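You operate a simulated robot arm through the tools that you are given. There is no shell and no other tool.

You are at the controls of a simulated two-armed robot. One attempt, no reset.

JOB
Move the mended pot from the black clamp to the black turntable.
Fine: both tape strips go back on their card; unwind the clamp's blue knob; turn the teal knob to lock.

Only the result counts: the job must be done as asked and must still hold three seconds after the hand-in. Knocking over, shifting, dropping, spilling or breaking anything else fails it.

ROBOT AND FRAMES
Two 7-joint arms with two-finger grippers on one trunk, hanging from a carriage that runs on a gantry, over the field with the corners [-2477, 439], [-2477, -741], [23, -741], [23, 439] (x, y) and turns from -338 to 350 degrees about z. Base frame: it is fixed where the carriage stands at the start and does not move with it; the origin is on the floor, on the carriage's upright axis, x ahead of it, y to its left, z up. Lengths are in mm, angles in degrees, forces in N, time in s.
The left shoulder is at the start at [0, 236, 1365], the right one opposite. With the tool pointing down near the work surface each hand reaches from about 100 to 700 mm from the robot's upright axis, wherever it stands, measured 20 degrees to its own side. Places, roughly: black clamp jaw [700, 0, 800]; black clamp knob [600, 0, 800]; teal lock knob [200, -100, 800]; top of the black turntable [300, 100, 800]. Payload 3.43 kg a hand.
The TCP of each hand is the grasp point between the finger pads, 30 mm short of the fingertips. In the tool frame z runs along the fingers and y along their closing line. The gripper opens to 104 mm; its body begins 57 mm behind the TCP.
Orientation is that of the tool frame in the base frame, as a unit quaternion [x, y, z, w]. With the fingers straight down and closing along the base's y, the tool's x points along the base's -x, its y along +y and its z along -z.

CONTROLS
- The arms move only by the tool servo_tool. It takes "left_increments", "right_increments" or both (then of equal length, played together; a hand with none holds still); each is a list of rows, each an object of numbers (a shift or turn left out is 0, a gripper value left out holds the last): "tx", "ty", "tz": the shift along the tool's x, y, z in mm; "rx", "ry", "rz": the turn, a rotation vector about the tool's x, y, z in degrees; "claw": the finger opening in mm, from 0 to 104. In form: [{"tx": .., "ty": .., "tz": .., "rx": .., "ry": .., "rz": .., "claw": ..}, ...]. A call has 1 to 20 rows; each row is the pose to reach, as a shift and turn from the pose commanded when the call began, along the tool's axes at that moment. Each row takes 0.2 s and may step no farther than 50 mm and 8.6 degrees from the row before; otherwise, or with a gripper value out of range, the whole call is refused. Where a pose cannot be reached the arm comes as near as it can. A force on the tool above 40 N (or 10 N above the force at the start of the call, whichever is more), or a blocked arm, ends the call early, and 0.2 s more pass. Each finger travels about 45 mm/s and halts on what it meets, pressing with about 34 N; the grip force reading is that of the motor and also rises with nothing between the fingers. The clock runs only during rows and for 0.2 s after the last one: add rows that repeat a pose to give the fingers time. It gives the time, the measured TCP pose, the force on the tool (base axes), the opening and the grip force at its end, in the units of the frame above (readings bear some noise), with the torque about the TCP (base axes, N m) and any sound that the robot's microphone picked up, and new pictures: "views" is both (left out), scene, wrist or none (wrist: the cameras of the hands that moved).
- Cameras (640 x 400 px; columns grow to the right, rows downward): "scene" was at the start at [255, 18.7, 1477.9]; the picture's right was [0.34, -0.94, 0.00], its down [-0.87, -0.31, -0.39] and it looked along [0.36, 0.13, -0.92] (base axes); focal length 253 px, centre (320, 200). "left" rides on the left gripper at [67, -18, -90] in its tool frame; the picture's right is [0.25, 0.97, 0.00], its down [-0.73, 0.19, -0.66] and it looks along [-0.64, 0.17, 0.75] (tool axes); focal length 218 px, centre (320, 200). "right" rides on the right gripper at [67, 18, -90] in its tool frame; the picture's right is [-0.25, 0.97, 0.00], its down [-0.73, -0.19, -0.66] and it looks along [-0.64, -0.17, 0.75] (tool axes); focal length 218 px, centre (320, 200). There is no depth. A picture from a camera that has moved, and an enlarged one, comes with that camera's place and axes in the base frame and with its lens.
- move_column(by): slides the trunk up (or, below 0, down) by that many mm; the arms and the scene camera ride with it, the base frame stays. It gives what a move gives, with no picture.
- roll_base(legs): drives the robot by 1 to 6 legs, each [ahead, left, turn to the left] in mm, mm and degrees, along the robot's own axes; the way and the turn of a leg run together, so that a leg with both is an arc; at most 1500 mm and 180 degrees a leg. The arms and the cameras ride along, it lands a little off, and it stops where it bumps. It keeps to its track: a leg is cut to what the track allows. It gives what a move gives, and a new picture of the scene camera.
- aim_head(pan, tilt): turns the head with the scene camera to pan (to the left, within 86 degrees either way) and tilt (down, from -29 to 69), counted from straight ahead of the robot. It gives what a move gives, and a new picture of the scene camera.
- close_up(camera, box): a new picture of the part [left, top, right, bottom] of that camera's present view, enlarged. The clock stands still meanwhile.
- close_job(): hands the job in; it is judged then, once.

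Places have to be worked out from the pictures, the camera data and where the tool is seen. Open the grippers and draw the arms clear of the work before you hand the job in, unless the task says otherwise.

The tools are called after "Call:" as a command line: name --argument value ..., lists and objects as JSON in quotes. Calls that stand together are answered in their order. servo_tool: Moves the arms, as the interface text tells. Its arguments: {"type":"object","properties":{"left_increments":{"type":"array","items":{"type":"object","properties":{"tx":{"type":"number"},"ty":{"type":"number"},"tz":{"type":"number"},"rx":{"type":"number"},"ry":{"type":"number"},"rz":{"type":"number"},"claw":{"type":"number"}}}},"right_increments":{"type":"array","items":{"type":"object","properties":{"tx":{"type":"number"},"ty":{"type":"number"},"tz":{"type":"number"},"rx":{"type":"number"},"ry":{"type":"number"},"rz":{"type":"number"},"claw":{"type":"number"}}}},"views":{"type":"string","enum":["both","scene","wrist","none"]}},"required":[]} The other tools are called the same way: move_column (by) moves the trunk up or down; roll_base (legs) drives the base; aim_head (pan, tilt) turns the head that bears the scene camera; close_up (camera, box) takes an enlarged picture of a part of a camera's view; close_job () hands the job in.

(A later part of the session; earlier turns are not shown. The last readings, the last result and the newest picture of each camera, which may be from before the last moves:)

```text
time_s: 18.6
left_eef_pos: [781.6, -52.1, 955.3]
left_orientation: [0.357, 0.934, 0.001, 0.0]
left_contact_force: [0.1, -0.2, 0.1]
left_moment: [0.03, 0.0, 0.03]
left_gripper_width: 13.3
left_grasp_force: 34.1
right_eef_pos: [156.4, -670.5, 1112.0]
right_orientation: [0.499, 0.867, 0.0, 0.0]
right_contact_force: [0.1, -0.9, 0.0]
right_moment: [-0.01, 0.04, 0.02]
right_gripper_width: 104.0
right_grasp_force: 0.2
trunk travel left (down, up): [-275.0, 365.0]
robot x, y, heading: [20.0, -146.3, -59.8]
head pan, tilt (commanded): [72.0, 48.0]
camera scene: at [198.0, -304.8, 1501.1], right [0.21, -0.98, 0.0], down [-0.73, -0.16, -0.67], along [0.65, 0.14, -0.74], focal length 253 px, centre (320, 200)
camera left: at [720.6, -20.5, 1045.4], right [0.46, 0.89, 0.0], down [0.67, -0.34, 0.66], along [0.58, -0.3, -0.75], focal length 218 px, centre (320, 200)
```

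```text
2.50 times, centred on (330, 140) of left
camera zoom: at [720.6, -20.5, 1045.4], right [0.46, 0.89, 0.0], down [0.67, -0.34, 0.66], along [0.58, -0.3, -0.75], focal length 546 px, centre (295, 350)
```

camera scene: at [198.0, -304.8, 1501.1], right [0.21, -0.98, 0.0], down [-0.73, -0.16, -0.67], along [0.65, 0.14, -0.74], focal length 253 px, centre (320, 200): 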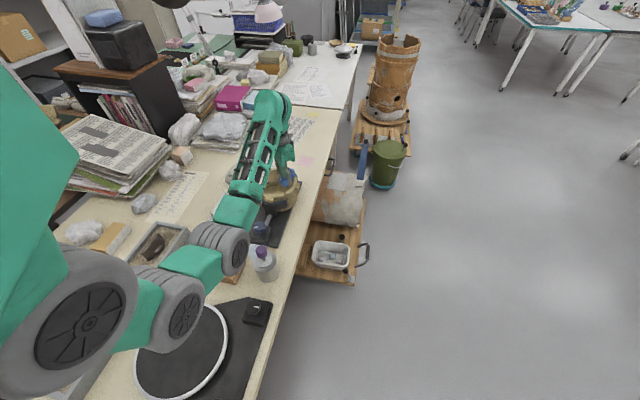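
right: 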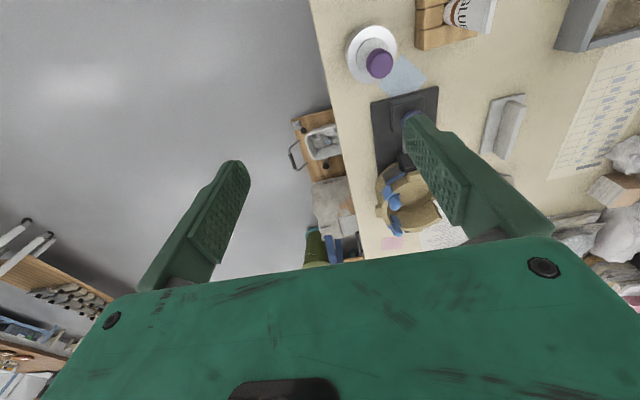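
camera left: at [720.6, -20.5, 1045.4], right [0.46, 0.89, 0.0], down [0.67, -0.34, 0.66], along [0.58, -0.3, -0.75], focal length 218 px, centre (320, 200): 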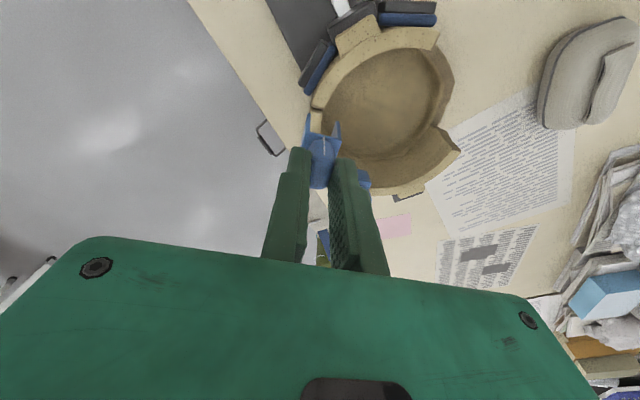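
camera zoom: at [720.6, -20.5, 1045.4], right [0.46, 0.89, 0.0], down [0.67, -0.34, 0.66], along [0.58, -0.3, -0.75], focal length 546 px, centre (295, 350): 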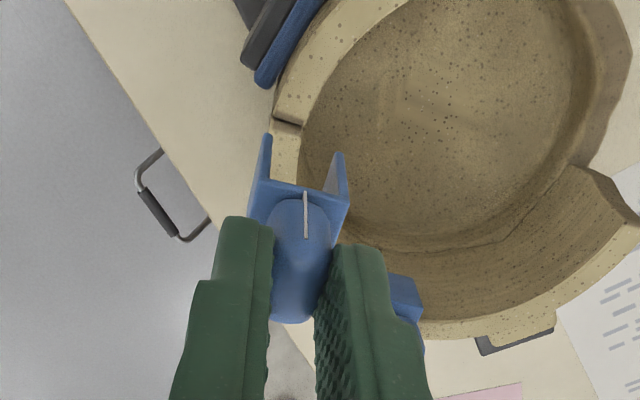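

Strip 2 lifted cleanly. I'll carry it to above the card fin at about [757, 195] while rotating 41.8° so its slot aligns with the fin.

Call:
servo_tool --left_increments '[{"tx": 0, "ty": 0, "tz": -15}, {"tx": 15, "ty": 14, "tz": -20, "rz": -3.5}, {"tx": 33, "ty": 30, "tz": -20, "rz": -7.5}, {"tx": 51, "ty": 47, "tz": -20, "rz": -11.5}, {"tx": 69, "ty": 63, "tz": -20, "rz": -15.5}, {"tx": 87, "ty": 80, "tz": -20, "rz": -19.5}, {"tx": 105, "ty": 96, "tz": -20, "rz": -23.5}, {"tx": 123, "ty": 113, "tz": -20, "rz": -27.5}, {"tx": 141, "ty": 129, "tz": -20, "rz": -31.5}, {"tx": 159, "ty": 146, "tz": -20, "rz": -35.5}, {"tx": 175, "ty": 160, "tz": -10, "rz": -39.5}, {"tx": 183, "ty": 167.8, "tz": 0, "rz": -41.8}, {"tx": 183, "ty": 167.8, "tz": 20, "rz": -41.8}, {"tx": 183, "ty": 167.8, "tz": 40, "rz": -41.8}, {"tx": 183, "ty": 167.8, "tz": 50, "rz": -41.8}, {"tx": 183, "ty": 167.8, "tz": 50, "rz": -41.8}]' --views "both"

Call:
close_up --camera "left" --box '[250, 60, 390, 200]'

Call:
close_up --camera "scene" --box '[180, 120, 320, 260]'

```text
time_s: 22.1
left_eef_pos: [759.2, 194.5, 906.3]
left_orientation: [0.001, 1.0, 0.0, 0.0]
left_contact_force: [0.2, -0.5, 0.2]
left_moment: [-0.01, 0.02, -0.01]
left_gripper_width: 13.5
left_grasp_force: 33.6
right_eef_pos: [156.9, -669.7, 1112.1]
right_orientation: [0.498, 0.867, 0.0, -0.001]
right_contact_force: [-0.9, -0.1, -0.4]
right_moment: [0.05, -0.01, 0.01]
right_gripper_width: 104.1
right_grasp_force: 0.1
trunk travel left (down, up): [-275.0, 365.0]
robot x, y, heading: [20.3, -147.0, -60.1]
head pan, tilt (commanded): [72.0, 48.0]
camera scene: at [198.1, -304.8, 1501.1], right [0.21, -0.98, 0.0], down [-0.73, -0.16, -0.67], along [0.65, 0.14, -0.74], focal length 253 px, centre (320, 200)
camera left: at [691.2, 177.0, 995.9], right [-0.25, 0.97, 0.0], down [0.73, 0.19, 0.66], along [0.64, 0.17, -0.75], focal length 218 px, centre (320, 200)
```

scene: 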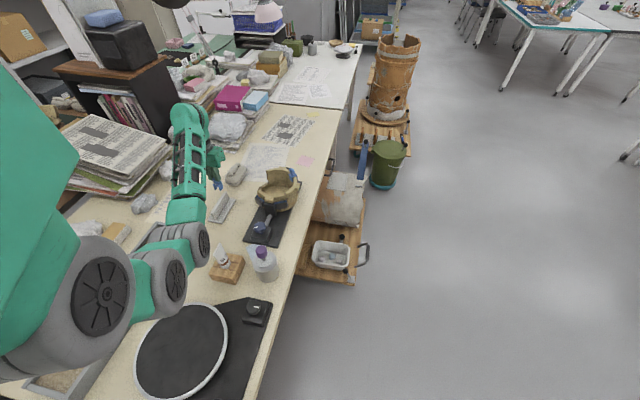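
left: 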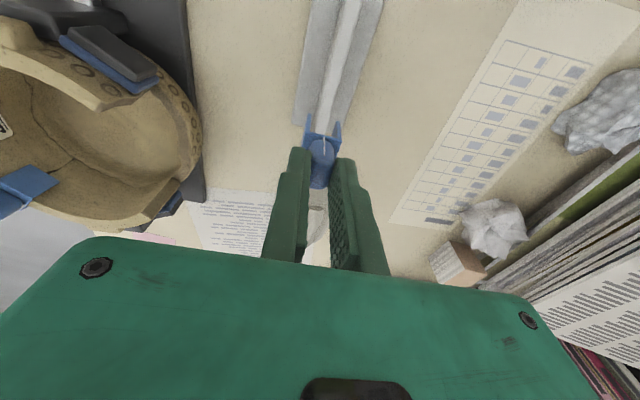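

```text
2.86 times, centred on (320, 130) of left
camera zoom: at [691.2, 177.0, 995.9], right [-0.25, 0.97, 0.0], down [0.73, 0.19, 0.66], along [0.64, 0.17, -0.75], focal length 624 px, centre (320, 400)
```

zoom: 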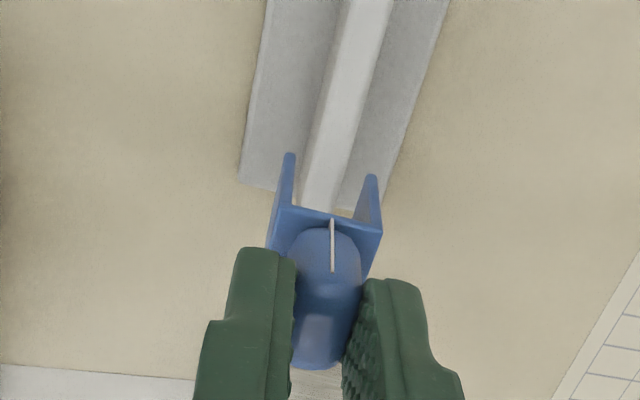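

```text
2.86 times, centred on (250, 190) of scene
camera zoom: at [198.1, -304.8, 1501.1], right [0.21, -0.98, 0.0], down [-0.73, -0.16, -0.67], along [0.65, 0.14, -0.74], focal length 723 px, centre (520, 229)
```

zoom: 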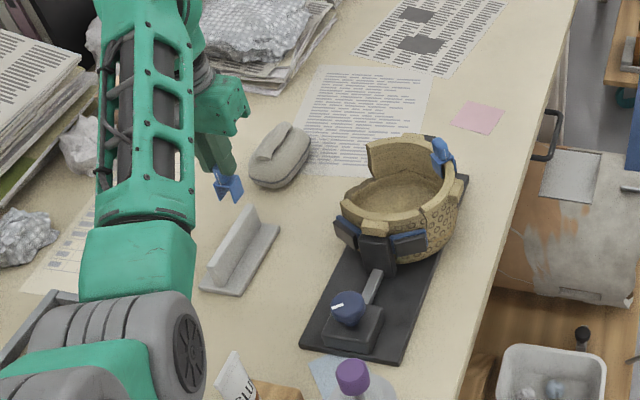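

Call:
close_up --camera "left" --box '[290, 80, 360, 150]'

Call:
close_up --camera "left" --box '[290, 0, 390, 100]'

```text
5.71 times, centred on (325, 115) of left
camera zoom: at [691.2, 177.0, 995.9], right [-0.25, 0.97, 0.0], down [0.73, 0.19, 0.66], along [0.64, 0.17, -0.75], focal length 1247 px, centre (291, 686)
```

zoom: 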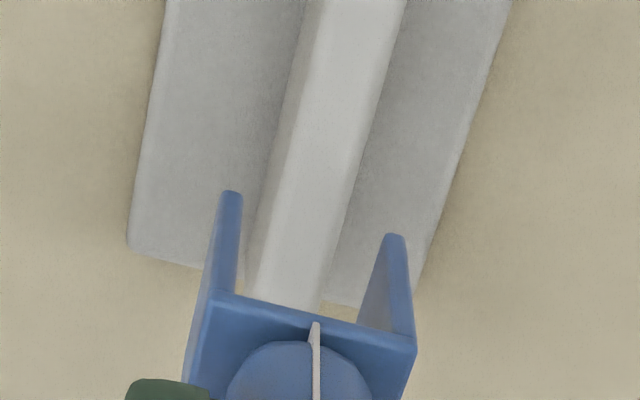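

```text
4.00 times, centred on (340, 50) of left
camera zoom: at [691.2, 177.0, 995.9], right [-0.25, 0.97, 0.0], down [0.73, 0.19, 0.66], along [0.64, 0.17, -0.75], focal length 873 px, centre (240, 800)
```

zoom: 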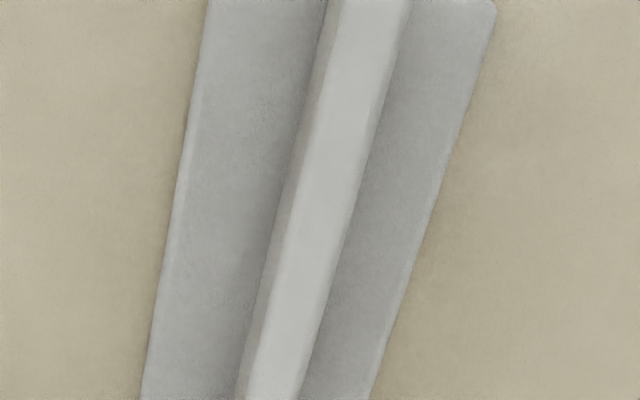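

The fin lies about 3 mm more to +y than the slot centre. I'll shift +3.2 mm in y and descend until the legs are just above the fin top, then check.

Call:
servo_tool --left_increments '[{"ty": 3.2, "tz": 8}, {"ty": 3.2, "tz": 18}, {"ty": 3.2, "tz": 28}, {"ty": 3.2, "tz": 34}, {"ty": 3.2, "tz": 34}]' --views "wrist"

Call:
close_up --camera "left" --box '[290, 80, 360, 150]'

```text
time_s: 23.2
left_eef_pos: [758.5, 199.3, 871.6]
left_orientation: [0.001, 1.0, 0.0, 0.0]
left_contact_force: [-0.4, -0.1, -0.6]
left_moment: [0.02, -0.01, 0.0]
left_gripper_width: 13.6
left_grasp_force: 34.1
right_eef_pos: [158.0, -669.7, 1111.3]
right_orientation: [0.499, 0.866, 0.0, 0.0]
right_contact_force: [0.7, -0.2, -0.9]
right_moment: [-0.03, 0.01, -0.02]
right_gripper_width: 104.0
right_grasp_force: 0.1
trunk travel left (down, up): [-275.0, 365.0]
robot x, y, heading: [20.9, -147.3, -59.7]
head pan, tilt (commanded): [72.0, 48.0]
camera left: at [692.0, 180.8, 962.3], right [-0.25, 0.97, 0.0], down [0.73, 0.19, 0.66], along [0.64, 0.17, -0.75], focal length 218 px, centre (320, 200)
```

left: 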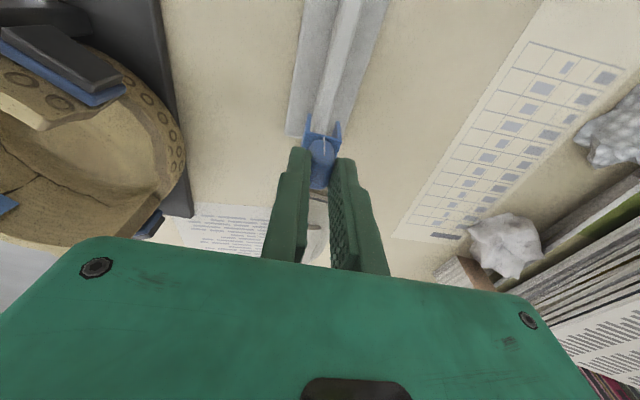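

```text
5.71 times, centred on (325, 115) of left
camera zoom: at [692.0, 180.8, 962.3], right [-0.25, 0.97, 0.0], down [0.73, 0.19, 0.66], along [0.64, 0.17, -0.75], focal length 1247 px, centre (291, 686)
```

zoom: 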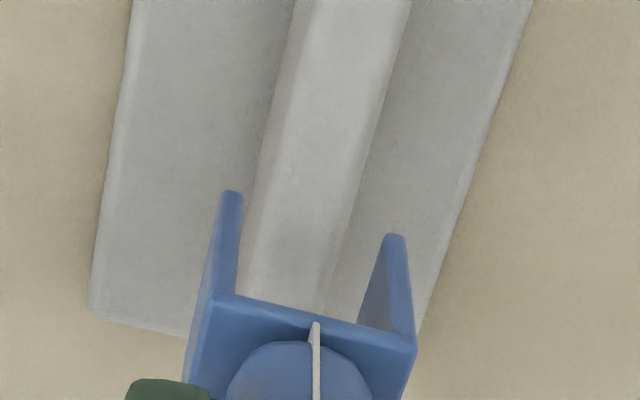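

Alignment looks good (within 1 mm). I'll descend in small steps around the fin toward contact.

Call:
servo_tool --left_increments '[{"ty": -0.6, "tz": 5}, {"ty": -0.6, "tz": 10}, {"ty": -0.6, "tz": 15}, {"ty": -0.6, "tz": 20}, {"ty": -0.6, "tz": 25}, {"ty": -0.6, "tz": 30}, {"ty": -0.6, "tz": 32}, {"ty": -0.6, "tz": 34}, {"ty": -0.6, "tz": 34}]' --views "wrist"

Call:
close_up --camera "left" --box '[290, 80, 360, 150]'

```text
time_s: 25.2
left_eef_pos: [757.4, 198.4, 837.6]
left_orientation: [0.001, 1.0, 0.001, 0.0]
left_contact_force: [-0.3, 0.3, -0.1]
left_moment: [-0.03, 0.01, 0.03]
left_gripper_width: 13.4
left_grasp_force: 34.3
right_eef_pos: [157.4, -670.0, 1111.4]
right_orientation: [0.498, 0.867, 0.0, 0.0]
right_contact_force: [-0.3, 0.2, -0.2]
right_moment: [-0.02, 0.0, 0.02]
right_gripper_width: 104.6
right_grasp_force: 0.0
trunk travel left (down, up): [-275.0, 365.0]
robot x, y, heading: [20.8, -146.0, -59.8]
head pan, tilt (commanded): [72.0, 48.0]
camera left: at [691.1, 179.9, 928.1], right [-0.25, 0.97, 0.0], down [0.73, 0.19, 0.66], along [0.64, 0.17, -0.75], focal length 218 px, centre (320, 200)
```

left: 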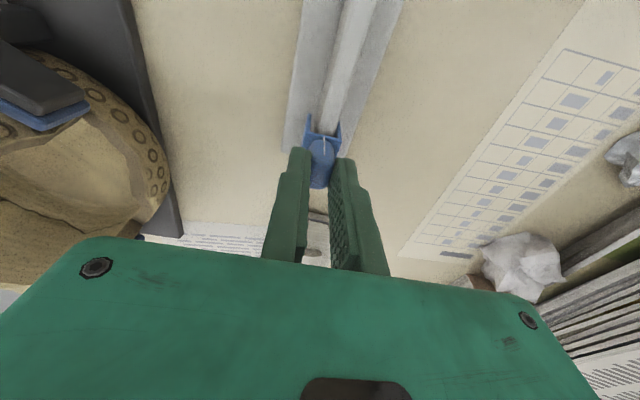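

```text
5.71 times, centred on (325, 115) of left
camera zoom: at [691.1, 179.9, 928.1], right [-0.25, 0.97, 0.0], down [0.73, 0.19, 0.66], along [0.64, 0.17, -0.75], focal length 1247 px, centre (291, 686)
```

zoom: 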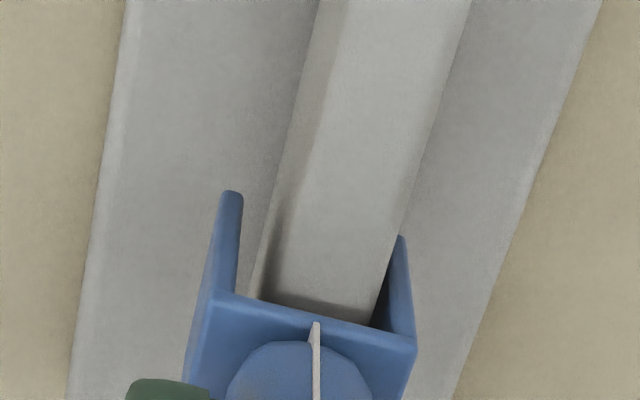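

The fin is inside the slot with no contact yet. I'll creep down 3 mm at a time.

Call:
servo_tool --left_increments '[{"tz": 1}, {"tz": 2}, {"tz": 3}, {"tz": 3}]' --views "none"

```text
time_s: 26.2
left_eef_pos: [758.6, 197.7, 835.8]
left_orientation: [0.0, 1.0, 0.0, -0.001]
left_contact_force: [0.6, 0.6, -1.7]
left_moment: [0.0, 0.0, 0.01]
left_gripper_width: 13.1
left_grasp_force: 34.5
right_eef_pos: [157.2, -670.4, 1110.3]
right_orientation: [0.499, 0.866, -0.001, 0.0]
right_contact_force: [0.6, 0.7, 0.0]
right_moment: [0.0, 0.0, -0.05]
right_gripper_width: 103.9
right_grasp_force: 0.1
trunk travel left (down, up): [-275.0, 365.0]
robot x, y, heading: [21.2, -150.2, -59.7]
head pan, tilt (commanded): [72.0, 48.0]
```

Call:
servo_tool --left_increments '[{"tz": 1}, {"tz": 2}, {"tz": 2}]' --views "wrist"

Call:
close_up --camera "left" --box '[290, 80, 360, 150]'

```text
time_s: 27.1
left_eef_pos: [759.3, 197.9, 833.1]
left_orientation: [0.0, 1.0, 0.0, 0.001]
left_contact_force: [-1.0, -0.1, 2.3]
left_moment: [0.01, -0.03, 0.0]
left_gripper_width: 13.4
left_grasp_force: 34.0
right_eef_pos: [156.8, -670.7, 1111.8]
right_orientation: [0.498, 0.867, 0.0, -0.001]
right_contact_force: [0.1, 0.3, 0.1]
right_moment: [0.03, 0.02, 0.0]
right_gripper_width: 104.0
right_grasp_force: 0.1
trunk travel left (down, up): [-275.0, 365.0]
robot x, y, heading: [19.6, -147.5, -59.7]
head pan, tilt (commanded): [72.0, 48.0]
camera left: at [692.3, 179.9, 923.8], right [-0.25, 0.97, 0.0], down [0.73, 0.19, 0.66], along [0.64, 0.17, -0.75], focal length 218 px, centre (320, 200)
```

left: 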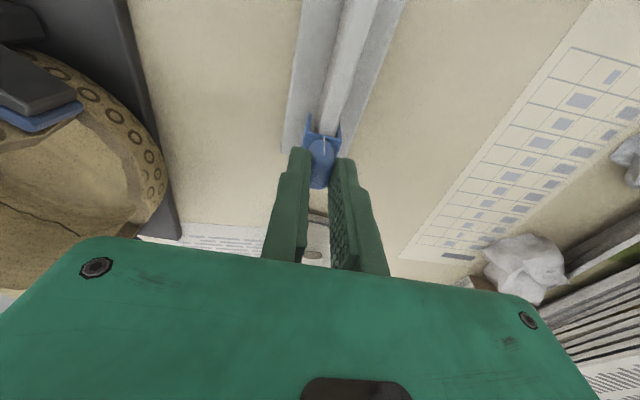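

```text
5.71 times, centred on (325, 115) of left
camera zoom: at [692.3, 179.9, 923.8], right [-0.25, 0.97, 0.0], down [0.73, 0.19, 0.66], along [0.64, 0.17, -0.75], focal length 1247 px, centre (291, 686)
```

zoom: 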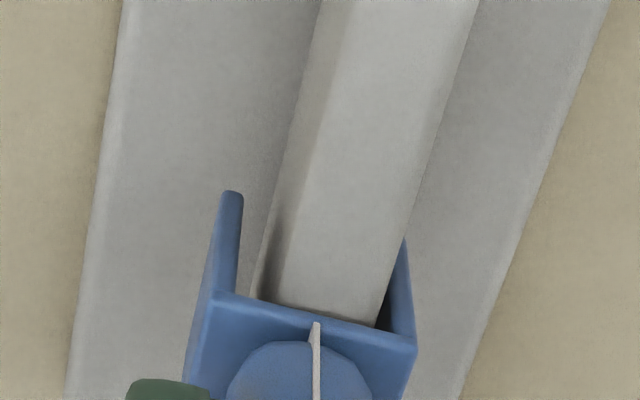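

Call:
servo_tool --left_increments '[{"tz": 0.7}, {"tz": 1.4}, {"tz": 1.4}]' --views "none"

```text
time_s: 27.9
left_eef_pos: [759.1, 197.8, 833.4]
left_orientation: [0.001, 1.0, 0.0, 0.002]
left_contact_force: [-0.8, 0.7, 7.8]
left_moment: [-0.03, -0.06, 0.0]
left_gripper_width: 13.4
left_grasp_force: 33.3
right_eef_pos: [158.1, -669.1, 1111.2]
right_orientation: [0.498, 0.867, 0.001, 0.0]
right_contact_force: [0.2, 0.1, 0.5]
right_moment: [0.0, 0.0, 0.01]
right_gripper_width: 103.8
right_grasp_force: 0.1
trunk travel left (down, up): [-275.0, 365.0]
robot x, y, heading: [20.4, -145.6, -60.1]
head pan, tilt (commanded): [72.0, 48.0]
```

Contact force 7.8 N: the strip is seated on the fin. I'll ease off 1 mm, open the fingers and retreat upward.

Call:
servo_tool --left_increments '[{"tz": -1, "claw": 13}, {"tz": -1, "claw": 22}, {"tz": -1, "claw": 34}, {"tz": -1, "claw": 44}, {"tz": -1, "claw": 50}, {"tz": -10, "claw": 50}, {"tz": -25, "claw": 50}, {"tz": -45, "claw": 60}, {"tz": -70, "claw": 60}, {"tz": -100, "claw": 60}, {"tz": -100, "claw": 60}]' --views "both"

Call:
close_up --camera "left" --box '[260, 20, 420, 200]'

```text
time_s: 30.2
left_eef_pos: [758.1, 197.7, 932.0]
left_orientation: [0.0, 1.0, 0.0, 0.0]
left_contact_force: [0.0, 0.2, 0.6]
left_moment: [-0.01, 0.01, -0.02]
left_gripper_width: 60.1
left_grasp_force: 0.1
right_eef_pos: [155.5, -669.8, 1111.7]
right_orientation: [0.5, 0.866, 0.0, 0.0]
right_contact_force: [0.6, 0.5, 0.9]
right_moment: [0.0, 0.0, 0.01]
right_gripper_width: 104.3
right_grasp_force: 0.1
trunk travel left (down, up): [-275.0, 365.0]
robot x, y, heading: [20.5, -149.7, -59.7]
head pan, tilt (commanded): [72.0, 48.0]
camera scene: at [197.9, -304.9, 1501.0], right [0.21, -0.98, 0.0], down [-0.73, -0.16, -0.67], along [0.65, 0.14, -0.74], focal length 253 px, centre (320, 200)
camera left: at [691.4, 180.0, 1021.4], right [-0.25, 0.97, 0.0], down [0.73, 0.19, 0.66], along [0.64, 0.17, -0.75], focal length 218 px, centre (320, 200)
```

scene: 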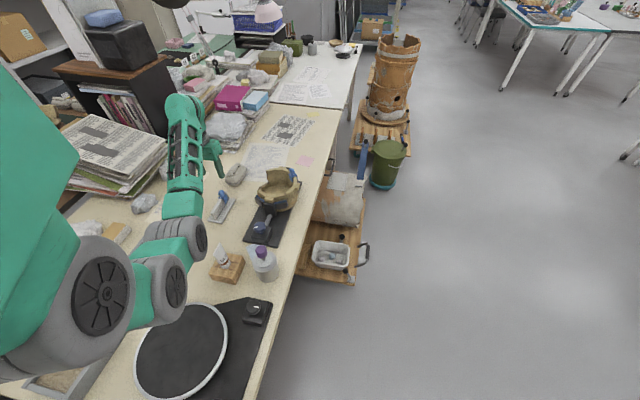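
left: 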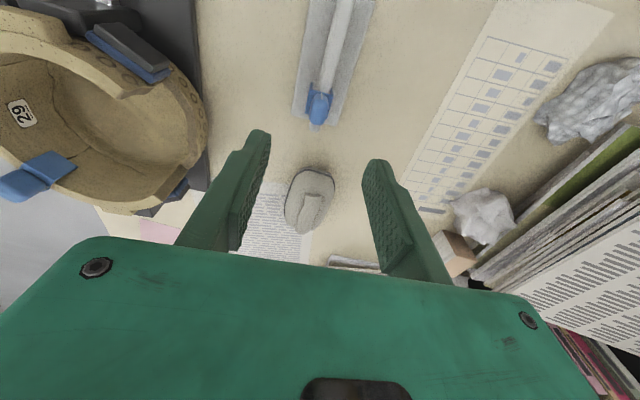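

```text
2.22 times, centred on (340, 110) of left
camera zoom: at [691.4, 180.0, 1021.4], right [-0.25, 0.97, 0.0], down [0.73, 0.19, 0.66], along [0.64, 0.17, -0.75], focal length 485 px, centre (276, 400)
```

zoom: 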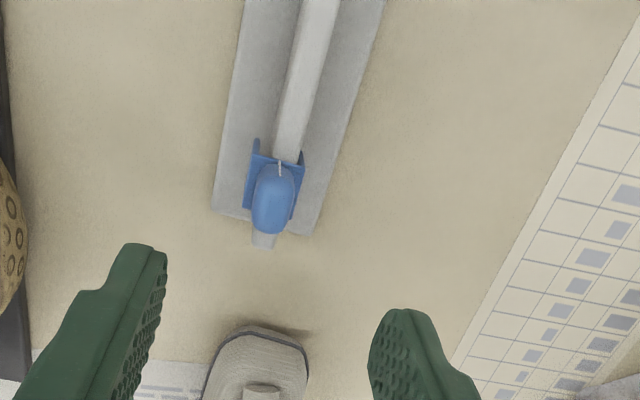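

Strip 2 sits properly on the card. Next I go above strip 1 at about [873, -53] with the closing line radial (tool y at 132°).

Call:
servo_tool --left_increments '[{"tz": -20}, {"tx": -10, "ty": -22, "tz": -33, "rz": -3.5}, {"tx": -20, "ty": -44, "tz": -33, "rz": -7.5}, {"tx": -31, "ty": -67, "tz": -33, "rz": -11.5}, {"tx": -42, "ty": -91, "tz": -33, "rz": -15.5}, {"tx": -53, "ty": -115, "tz": -33, "rz": -19.5}, {"tx": -64, "ty": -139, "tz": -33, "rz": -23.5}, {"tx": -75, "ty": -163, "tz": -33, "rz": -27.5}, {"tx": -86, "ty": -187, "tz": -33, "rz": -31.5}, {"tx": -97, "ty": -211, "tz": -33, "rz": -35.5}, {"tx": -107, "ty": -234, "tz": -33, "rz": -39.5}, {"tx": -115, "ty": -250.7, "tz": -33, "rz": -42}, {"tx": -115, "ty": -250.7, "tz": -33, "rz": -42}]' --views "both"

Call:
close_up --camera "left" --box '[260, 60, 400, 200]'

```text
time_s: 33.0
left_eef_pos: [872.0, -53.3, 966.3]
left_orientation: [-0.358, 0.934, 0.001, 0.001]
left_contact_force: [-0.1, -0.1, 0.3]
left_moment: [0.0, 0.01, -0.02]
left_gripper_width: 60.0
left_grasp_force: 0.1
right_eef_pos: [157.2, -670.1, 1112.1]
right_orientation: [0.499, 0.866, 0.0, 0.0]
right_contact_force: [0.7, -0.3, -0.1]
right_moment: [-0.02, 0.03, -0.02]
right_gripper_width: 104.0
right_grasp_force: 0.1
trunk travel left (down, up): [-275.0, 365.0]
robot x, y, heading: [19.6, -147.9, -59.9]
head pan, tilt (commanded): [72.0, 48.0]
camera scene: at [198.0, -304.7, 1501.0], right [0.21, -0.98, 0.0], down [-0.73, -0.16, -0.67], along [0.65, 0.14, -0.74], focal length 253 px, centre (320, 200)
camera left: at [834.7, -112.9, 1055.6], right [-0.83, 0.55, 0.0], down [0.42, 0.63, 0.66], along [0.36, 0.55, -0.75], focal length 218 px, centre (320, 200)
```

scene: 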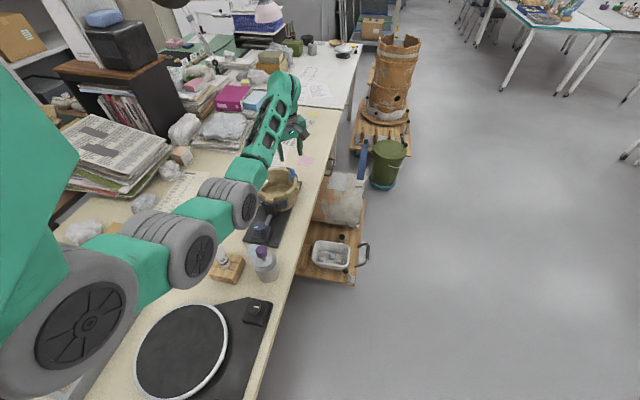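
left: 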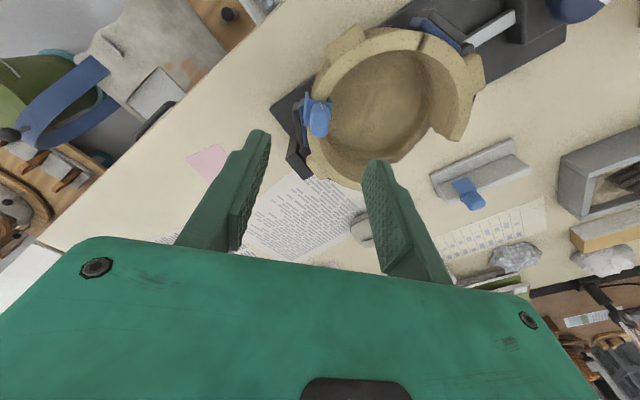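

```text
2.86 times, centred on (330, 130) of left
camera zoom: at [834.7, -112.9, 1055.6], right [-0.83, 0.55, 0.0], down [0.42, 0.63, 0.66], along [0.36, 0.55, -0.75], focal length 624 px, centre (291, 400)
```

zoom: 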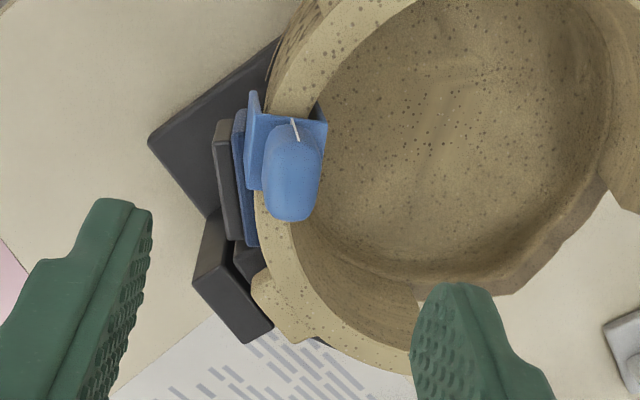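

The strip is within 3 mm of the line below the TCP. I'll descend to z≈894 and check before closing.

Call:
servo_tool --left_increments '[{"tx": -2.5, "ty": -0.8, "tz": 15}, {"tx": -2.5, "ty": -0.8, "tz": 30}, {"tx": -2.5, "ty": -0.8, "tz": 45}, {"tx": -2.5, "ty": -0.8, "tz": 60}, {"tx": -2.5, "ty": -0.8, "tz": 72}, {"tx": -2.5, "ty": -0.8, "tz": 72}]' --views "wrist"

Call:
close_up --camera "left" --box '[250, 80, 390, 220]'

```text
time_s: 34.5
left_eef_pos: [853.4, -50.3, 921.1]
left_orientation: [-0.358, 0.934, 0.001, -0.001]
left_contact_force: [0.5, -0.8, -1.0]
left_moment: [0.03, 0.0, 0.0]
left_gripper_width: 59.6
left_grasp_force: 0.0
left hand out of reach, approached as far as the arm can: row 2, 3, 4, 5, 6
right_eef_pos: [157.8, -669.0, 1110.9]
right_orientation: [0.499, 0.867, 0.0, -0.001]
right_contact_force: [0.7, 0.1, -0.2]
right_moment: [0.01, -0.01, 0.01]
right_gripper_width: 104.0
right_grasp_force: 0.2
trunk travel left (down, up): [-275.0, 365.0]
robot x, y, heading: [18.9, -147.7, -59.7]
head pan, tilt (commanded): [72.0, 48.0]
camera left: at [815.6, -108.2, 1010.6], right [-0.83, 0.55, 0.0], down [0.42, 0.63, 0.66], along [0.36, 0.55, -0.75], focal length 218 px, centre (320, 200)
```

left: 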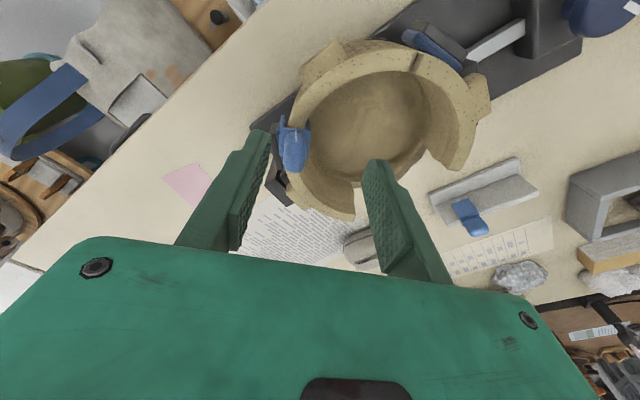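

```text
2.86 times, centred on (320, 150) of left
camera zoom: at [815.6, -108.2, 1010.6], right [-0.83, 0.55, 0.0], down [0.42, 0.63, 0.66], along [0.36, 0.55, -0.75], focal length 624 px, centre (320, 343)
```

zoom: 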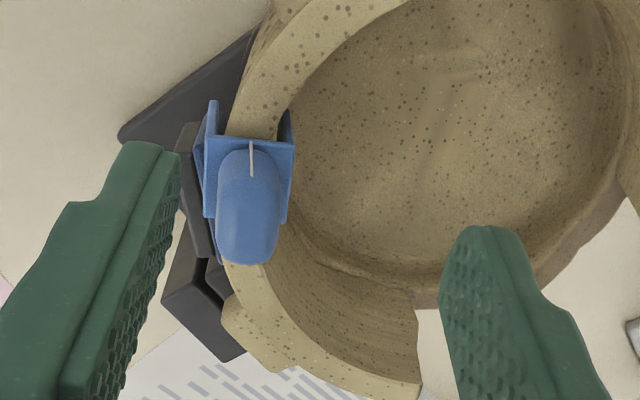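

The arm ran out of reach below z≈950 there. I'll go back up to z≈968 centred on the strip and then lower the trunk instead, keeping the same arm pose.

Call:
servo_tool --left_increments '[{"tz": -20}, {"tz": -45}, {"tx": -7, "ty": -8, "tz": -49}, {"tx": -14.1, "ty": -15.6, "tz": -49}, {"tx": -14.1, "ty": -15.6, "tz": -49}]' --views "wrist"

Call:
close_up --camera "left" --box '[250, 60, 390, 200]'

```text
time_s: 35.6
left_eef_pos: [876.8, -51.5, 968.2]
left_orientation: [-0.358, 0.934, 0.001, 0.0]
left_contact_force: [0.6, 0.0, -1.7]
left_moment: [0.0, -0.01, -0.02]
left_gripper_width: 59.7
left_grasp_force: 0.0
right_eef_pos: [156.5, -670.8, 1111.1]
right_orientation: [0.499, 0.866, 0.0, 0.0]
right_contact_force: [-0.7, 0.0, -0.4]
right_moment: [-0.04, 0.01, 0.01]
right_gripper_width: 104.2
right_grasp_force: 0.2
trunk travel left (down, up): [-275.0, 365.0]
robot x, y, heading: [18.8, -146.3, -59.8]
head pan, tilt (commanded): [72.0, 48.0]
camera left: at [838.1, -110.3, 1057.8], right [-0.83, 0.55, 0.0], down [0.42, 0.63, 0.66], along [0.36, 0.55, -0.75], focal length 218 px, centre (320, 200)
```

left: 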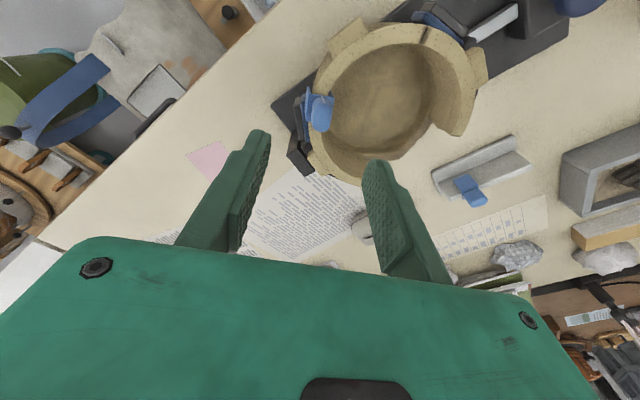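

```text
2.86 times, centred on (320, 130) of left
camera zoom: at [838.1, -110.3, 1057.8], right [-0.83, 0.55, 0.0], down [0.42, 0.63, 0.66], along [0.36, 0.55, -0.75], focal length 624 px, centre (320, 400)
```

zoom: 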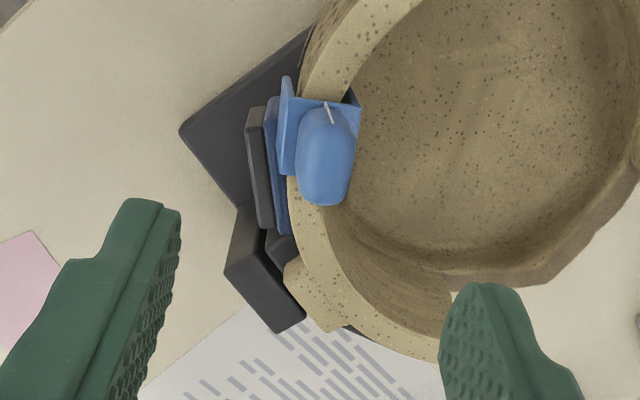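

Well centred now. Lowering the trunk 76 mm brings the fingertips beside the tab at the same height as before.

Call:
move_column --by -60

Call:
servo_tool --left_increments '[{"tx": 0.8, "ty": 1.2}, {"tx": 0.8, "ty": 1.2}]' --views "wrist"

Call:
close_up --camera "left" --box '[250, 80, 390, 220]'

```text
time_s: 36.6
left_eef_pos: [877.3, -52.1, 908.6]
left_orientation: [-0.357, 0.934, 0.0, -0.001]
left_contact_force: [0.4, -0.6, -0.9]
left_moment: [0.01, -0.03, 0.02]
left_gripper_width: 60.1
left_grasp_force: 0.1
right_eef_pos: [156.6, -670.3, 1051.2]
right_orientation: [0.499, 0.867, 0.0, 0.0]
right_contact_force: [-0.2, 0.0, 0.2]
right_moment: [-0.04, -0.02, 0.0]
right_gripper_width: 104.1
right_grasp_force: 0.1
trunk travel left (down, up): [-215.0, 425.0]
robot x, y, heading: [19.6, -148.5, -60.1]
head pan, tilt (commanded): [72.0, 48.0]
```

```text
time_s: 37.2
left_eef_pos: [874.6, -52.0, 907.7]
left_orientation: [-0.358, 0.934, 0.0, 0.001]
left_contact_force: [-0.4, 0.2, -0.3]
left_moment: [0.02, 0.03, -0.03]
left_gripper_width: 60.0
left_grasp_force: 0.1
right_eef_pos: [157.5, -670.1, 1050.6]
right_orientation: [0.498, 0.867, 0.001, 0.0]
right_contact_force: [0.5, -0.5, 0.7]
right_moment: [0.01, -0.03, 0.02]
right_gripper_width: 103.9
right_grasp_force: 0.0
trunk travel left (down, up): [-215.0, 425.0]
robot x, y, heading: [20.6, -144.8, -59.9]
head pan, tilt (commanded): [72.0, 48.0]
camera left: at [836.6, -110.0, 998.0], right [-0.83, 0.55, 0.0], down [0.42, 0.63, 0.66], along [0.36, 0.55, -0.75], focal length 218 px, centre (320, 200)
```

left: 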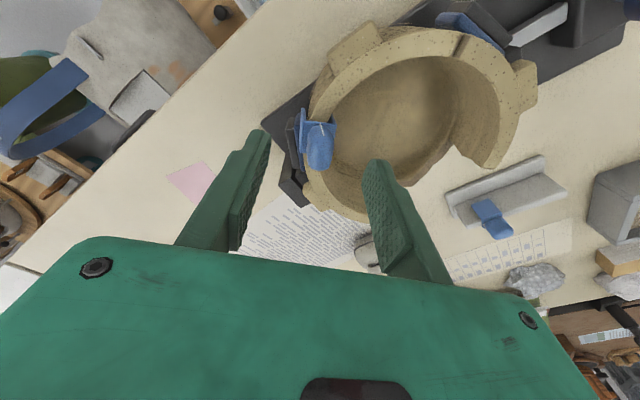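

```text
2.86 times, centred on (320, 150) of left
camera zoom: at [836.6, -110.0, 998.0], right [-0.83, 0.55, 0.0], down [0.42, 0.63, 0.66], along [0.36, 0.55, -0.75], focal length 624 px, centre (320, 343)
```

zoom: 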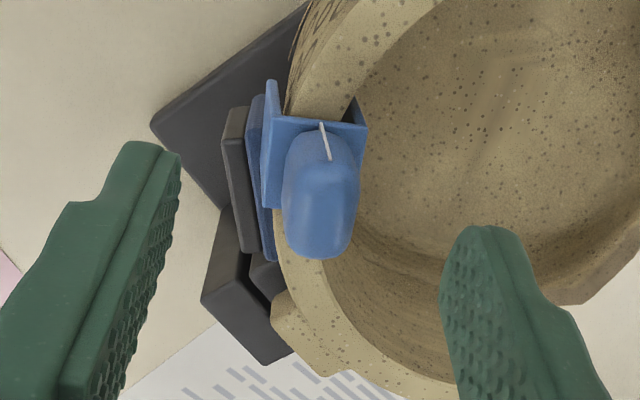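

Call:
move_column --by -16

Call:
servo_tool --left_increments '[{"ty": -1, "claw": 45}, {"ty": -1, "claw": 30}, {"ty": -1, "claw": 15}, {"ty": -1, "claw": 5}, {"ty": -1, "claw": 5}, {"ty": -1, "claw": 5}]' --views "wrist"

Call:
close_up --camera "left" --box '[250, 80, 390, 220]'

```text
time_s: 37.9
left_eef_pos: [875.4, -51.8, 892.5]
left_orientation: [-0.358, 0.934, -0.001, 0.002]
left_contact_force: [0.5, 1.2, -0.1]
left_moment: [0.01, -0.07, 0.01]
left_gripper_width: 60.1
left_grasp_force: 0.2
right_eef_pos: [157.0, -670.1, 1035.6]
right_orientation: [0.499, 0.867, 0.0, 0.0]
right_contact_force: [-0.2, 0.2, -0.7]
right_moment: [0.01, 0.0, -0.02]
right_gripper_width: 103.8
right_grasp_force: 0.1
trunk travel left (down, up): [-199.0, 441.0]
robot x, y, heading: [16.0, -149.6, -59.8]
head pan, tilt (commanded): [72.0, 48.0]
```

```text
time_s: 39.3
left_eef_pos: [874.1, -52.8, 892.0]
left_orientation: [-0.358, 0.934, 0.001, -0.001]
left_contact_force: [0.1, 0.0, 0.5]
left_moment: [-0.03, -0.04, 0.01]
left_gripper_width: 13.4
left_grasp_force: 33.7
right_eef_pos: [157.5, -669.5, 1035.8]
right_orientation: [0.5, 0.866, 0.0, 0.0]
right_contact_force: [0.2, 0.7, -0.2]
right_moment: [-0.01, 0.0, 0.02]
right_gripper_width: 103.9
right_grasp_force: 0.0
trunk travel left (down, up): [-199.0, 441.0]
robot x, y, heading: [21.6, -146.5, -60.1]
head pan, tilt (commanded): [72.0, 48.0]
camera left: at [837.0, -110.9, 981.9], right [-0.83, 0.55, 0.0], down [0.42, 0.63, 0.66], along [0.36, 0.55, -0.75], focal length 218 px, centre (320, 200)
```

left: 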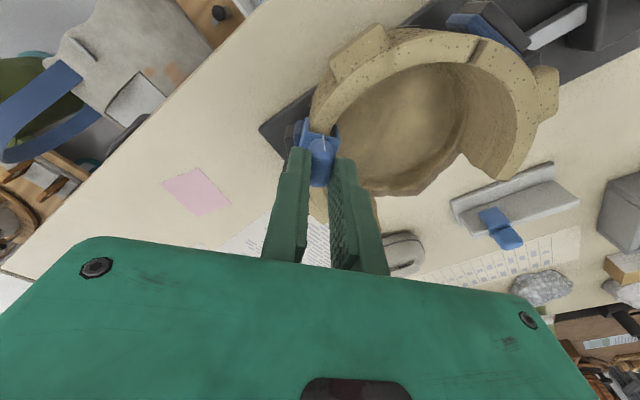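

```text
2.86 times, centred on (320, 150) of left
camera zoom: at [837.0, -110.9, 981.9], right [-0.83, 0.55, 0.0], down [0.42, 0.63, 0.66], along [0.36, 0.55, -0.75], focal length 624 px, centre (320, 343)
```

zoom: 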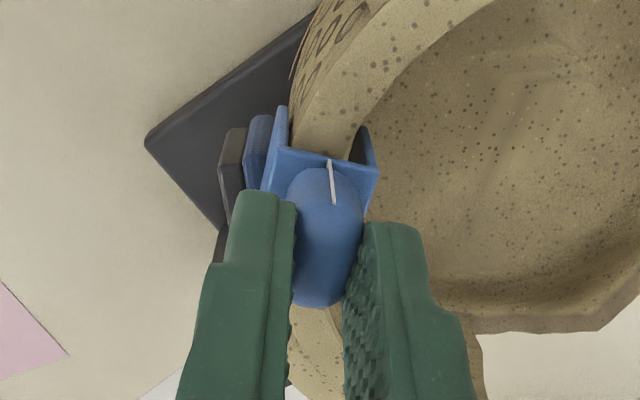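

Strip 1's tab is gripped the same way (13.4 mm). I'll lift it straight up with the trunk.

Call:
move_column --by 80

Call:
close_up --camera "left" --box '[230, 0, 430, 220]'

```text
time_s: 40.5
left_eef_pos: [873.5, -52.2, 970.8]
left_orientation: [-0.357, 0.934, 0.001, 0.0]
left_contact_force: [0.7, -0.4, -0.5]
left_moment: [0.01, 0.0, -0.04]
left_gripper_width: 13.4
left_grasp_force: 34.3
right_eef_pos: [156.8, -669.6, 1114.9]
right_orientation: [0.498, 0.867, 0.0, 0.0]
right_contact_force: [-0.5, 0.4, -0.2]
right_moment: [0.06, 0.01, -0.03]
right_gripper_width: 103.7
right_grasp_force: 0.0
trunk travel left (down, up): [-279.0, 361.0]
robot x, y, heading: [21.2, -146.9, -59.9]
head pan, tilt (commanded): [72.0, 48.0]
```

```text
1.82 times, centred on (330, 110) of left
camera zoom: at [836.8, -110.7, 1061.6], right [-0.83, 0.55, 0.0], down [0.42, 0.63, 0.66], along [0.36, 0.55, -0.75], focal length 397 px, centre (302, 364)
```

zoom: 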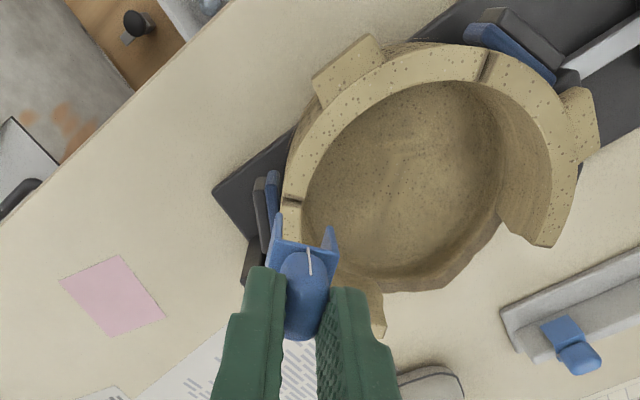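

Strip 1 is off (rim cracks at −132° and −48° visible, so the −y segment is the mended shard). Carrying it to the card fin at x≈708.

Call:
servo_tool --left_increments '[{"tx": -2, "ty": 15, "rz": 2}, {"tx": -5, "ty": 36, "rz": 5}, {"tx": -9, "ty": 59, "rz": 8.5}, {"tx": -12, "ty": 82, "rz": 12}, {"tx": -16, "ty": 105, "rz": 15.5}, {"tx": -19, "ty": 128, "rz": 19}, {"tx": -23, "ty": 151, "rz": 22.5}, {"tx": -26, "ty": 174, "rz": 26}, {"tx": -30, "ty": 197, "rz": 29.5}, {"tx": -33, "ty": 220, "rz": 33}, {"tx": -37, "ty": 243, "rz": 36.5}, {"tx": -40, "ty": 266, "rz": 40}, {"tx": -43, "ty": 286, "tz": 0, "rz": 42}, {"tx": -44.4, "ty": 296.6, "tz": 15, "rz": 42}, {"tx": -44.4, "ty": 296.6, "tz": 35, "rz": 42}, {"tx": -44.4, "ty": 296.6, "tz": 55, "rz": 42}, {"tx": -44.4, "ty": 296.6, "tz": 64, "rz": 42}, {"tx": -44.4, "ty": 296.6, "tz": 64, "rz": 42}]' --views "both"

Call:
close_up --camera "left" --box '[250, 40, 410, 200]'

Call:
close_up --camera "left" --box '[290, 80, 360, 150]'

```text
time_s: 44.2
left_eef_pos: [710.4, 198.5, 908.2]
left_orientation: [0.001, 1.0, 0.0, 0.0]
left_contact_force: [0.7, -0.8, 0.1]
left_moment: [-0.01, 0.01, -0.01]
left_gripper_width: 13.3
left_grasp_force: 34.1
right_eef_pos: [156.7, -669.4, 1116.4]
right_orientation: [0.499, 0.867, 0.0, 0.001]
right_contact_force: [-0.8, -0.2, -0.3]
right_moment: [-0.02, -0.03, 0.01]
right_gripper_width: 103.9
right_grasp_force: 0.1
trunk travel left (down, up): [-279.0, 361.0]
robot x, y, heading: [21.7, -146.1, -60.1]
head pan, tilt (commanded): [72.0, 48.0]
camera scene: at [198.1, -304.8, 1505.1], right [0.21, -0.98, 0.0], down [-0.73, -0.16, -0.67], along [0.65, 0.14, -0.74], focal length 253 px, centre (320, 200)
camera left: at [643.2, 179.9, 998.0], right [-0.25, 0.97, 0.0], down [0.73, 0.19, 0.66], along [0.64, 0.17, -0.75], focal length 218 px, centre (320, 200)
```

scene: 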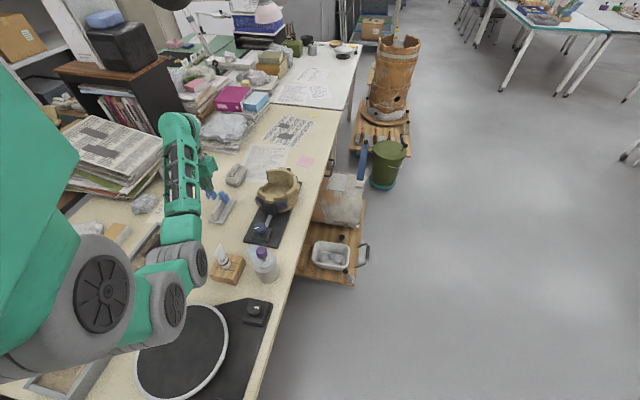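
left: 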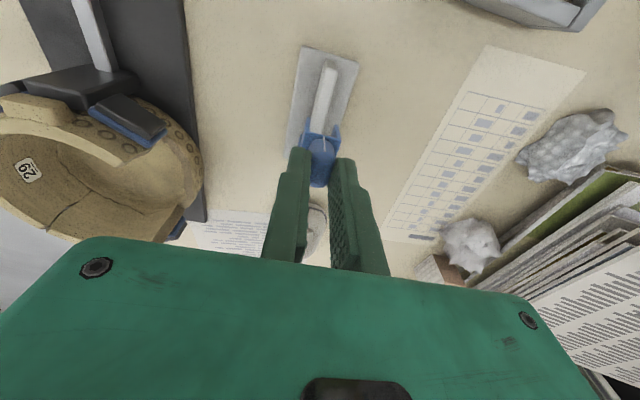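

```text
2.50 times, centred on (330, 120) of left
camera zoom: at [643.2, 179.9, 998.0], right [-0.25, 0.97, 0.0], down [0.73, 0.19, 0.66], along [0.64, 0.17, -0.75], focal length 546 px, centre (295, 400)
```

zoom: 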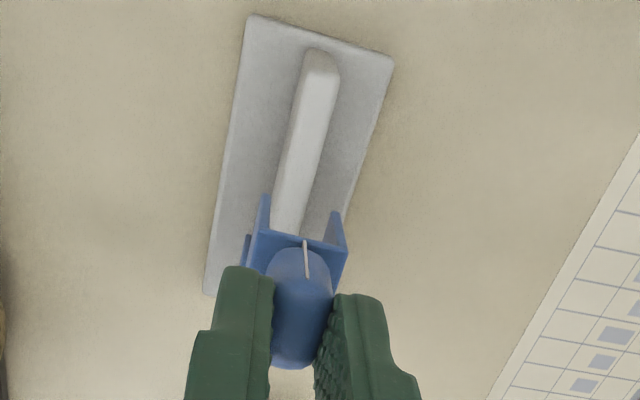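

```text
5.71 times, centred on (325, 115) of left
camera zoom: at [643.2, 179.9, 998.0], right [-0.25, 0.97, 0.0], down [0.73, 0.19, 0.66], along [0.64, 0.17, -0.75], focal length 1247 px, centre (291, 686)
```

zoom: 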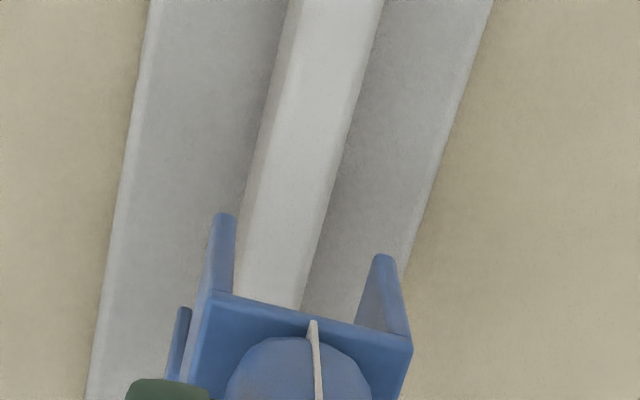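

Slot and fin agree to about 1 mm. I'll nudge +1 mm in y and descend to just above contact.

Call:
servo_tool --left_increments '[{"ty": 1, "tz": 10}, {"ty": 1, "tz": 20}, {"ty": 1, "tz": 30}, {"ty": 1, "tz": 36}, {"ty": 1, "tz": 42}, {"ty": 1, "tz": 48}, {"ty": 1, "tz": 54}, {"ty": 1, "tz": 60}, {"ty": 1, "tz": 65}, {"ty": 1, "tz": 69}, {"ty": 1, "tz": 69}]' --views "wrist"

Call:
close_up --camera "left" --box '[270, 60, 380, 170]'

```text
time_s: 46.6
left_eef_pos: [709.6, 199.1, 839.3]
left_orientation: [0.001, 1.0, -0.001, 0.0]
left_contact_force: [-0.4, -0.4, -0.6]
left_moment: [0.0, 0.01, -0.02]
left_gripper_width: 13.4
left_grasp_force: 34.2
right_eef_pos: [156.4, -669.7, 1116.1]
right_orientation: [0.499, 0.866, 0.0, -0.001]
right_contact_force: [0.1, 0.6, 0.1]
right_moment: [0.0, -0.02, -0.01]
right_gripper_width: 104.1
right_grasp_force: 0.1
trunk travel left (down, up): [-279.0, 361.0]
robot x, y, heading: [20.6, -147.7, -60.1]
head pan, tilt (commanded): [72.0, 48.0]
camera left: at [642.9, 180.6, 928.6], right [-0.25, 0.97, 0.0], down [0.73, 0.19, 0.66], along [0.64, 0.17, -0.75], focal length 218 px, centre (320, 200)
```

left: 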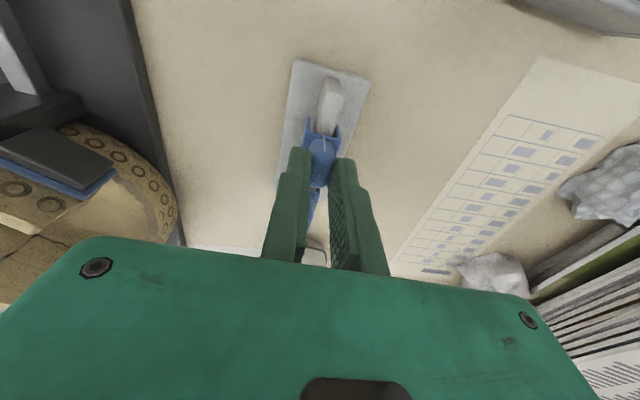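

```text
3.64 times, centred on (325, 115) of left
camera zoom: at [642.9, 180.6, 928.6], right [-0.25, 0.97, 0.0], down [0.73, 0.19, 0.66], along [0.64, 0.17, -0.75], focal length 794 px, centre (302, 509)
```

zoom: 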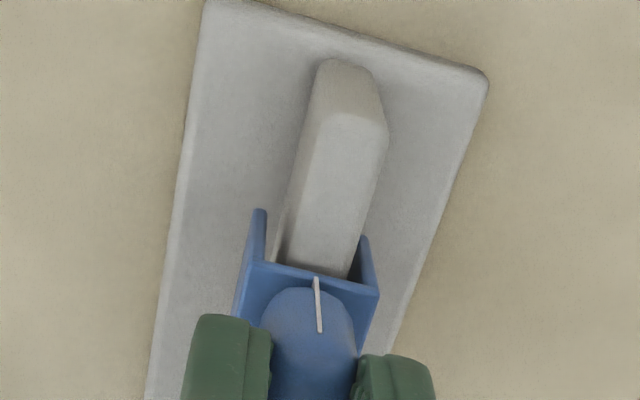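

The fin is inside the slot. I'll creep down to contact in small steps.

Call:
servo_tool --left_increments '[{"tz": 1}, {"tz": 2}, {"tz": 3}, {"tz": 4}, {"tz": 4}]' --views "none"

```text
time_s: 47.9
left_eef_pos: [709.2, 198.2, 835.8]
left_orientation: [0.0, 1.0, 0.0, 0.0]
left_contact_force: [0.5, -0.3, -0.2]
left_moment: [-0.03, -0.02, 0.02]
left_gripper_width: 13.7
left_grasp_force: 34.3
right_eef_pos: [156.5, -669.3, 1116.4]
right_orientation: [0.498, 0.867, 0.0, 0.0]
right_contact_force: [0.2, -0.1, -0.2]
right_moment: [0.01, 0.0, 0.0]
right_gripper_width: 103.8
right_grasp_force: 0.0
trunk travel left (down, up): [-279.0, 361.0]
robot x, y, heading: [19.0, -145.9, -59.9]
head pan, tilt (commanded): [72.0, 48.0]
```

Call:
servo_tool --left_increments '[{"tz": 1}, {"tz": 2}, {"tz": 2}]' --views "none"

```text
time_s: 48.6
left_eef_pos: [709.9, 199.7, 834.4]
left_orientation: [0.002, 1.0, 0.001, 0.001]
left_contact_force: [-1.8, -0.7, 9.2]
left_moment: [0.03, 0.2, 0.02]
left_gripper_width: 13.2
left_grasp_force: 34.3
right_eef_pos: [156.5, -669.2, 1115.4]
right_orientation: [0.499, 0.867, 0.0, 0.0]
right_contact_force: [-0.5, 0.5, 0.7]
right_moment: [-0.02, 0.0, -0.02]
right_gripper_width: 103.9
right_grasp_force: 0.0
trunk travel left (down, up): [-279.0, 361.0]
robot x, y, heading: [18.3, -148.9, -59.8]
head pan, tilt (commanded): [72.0, 48.0]
```

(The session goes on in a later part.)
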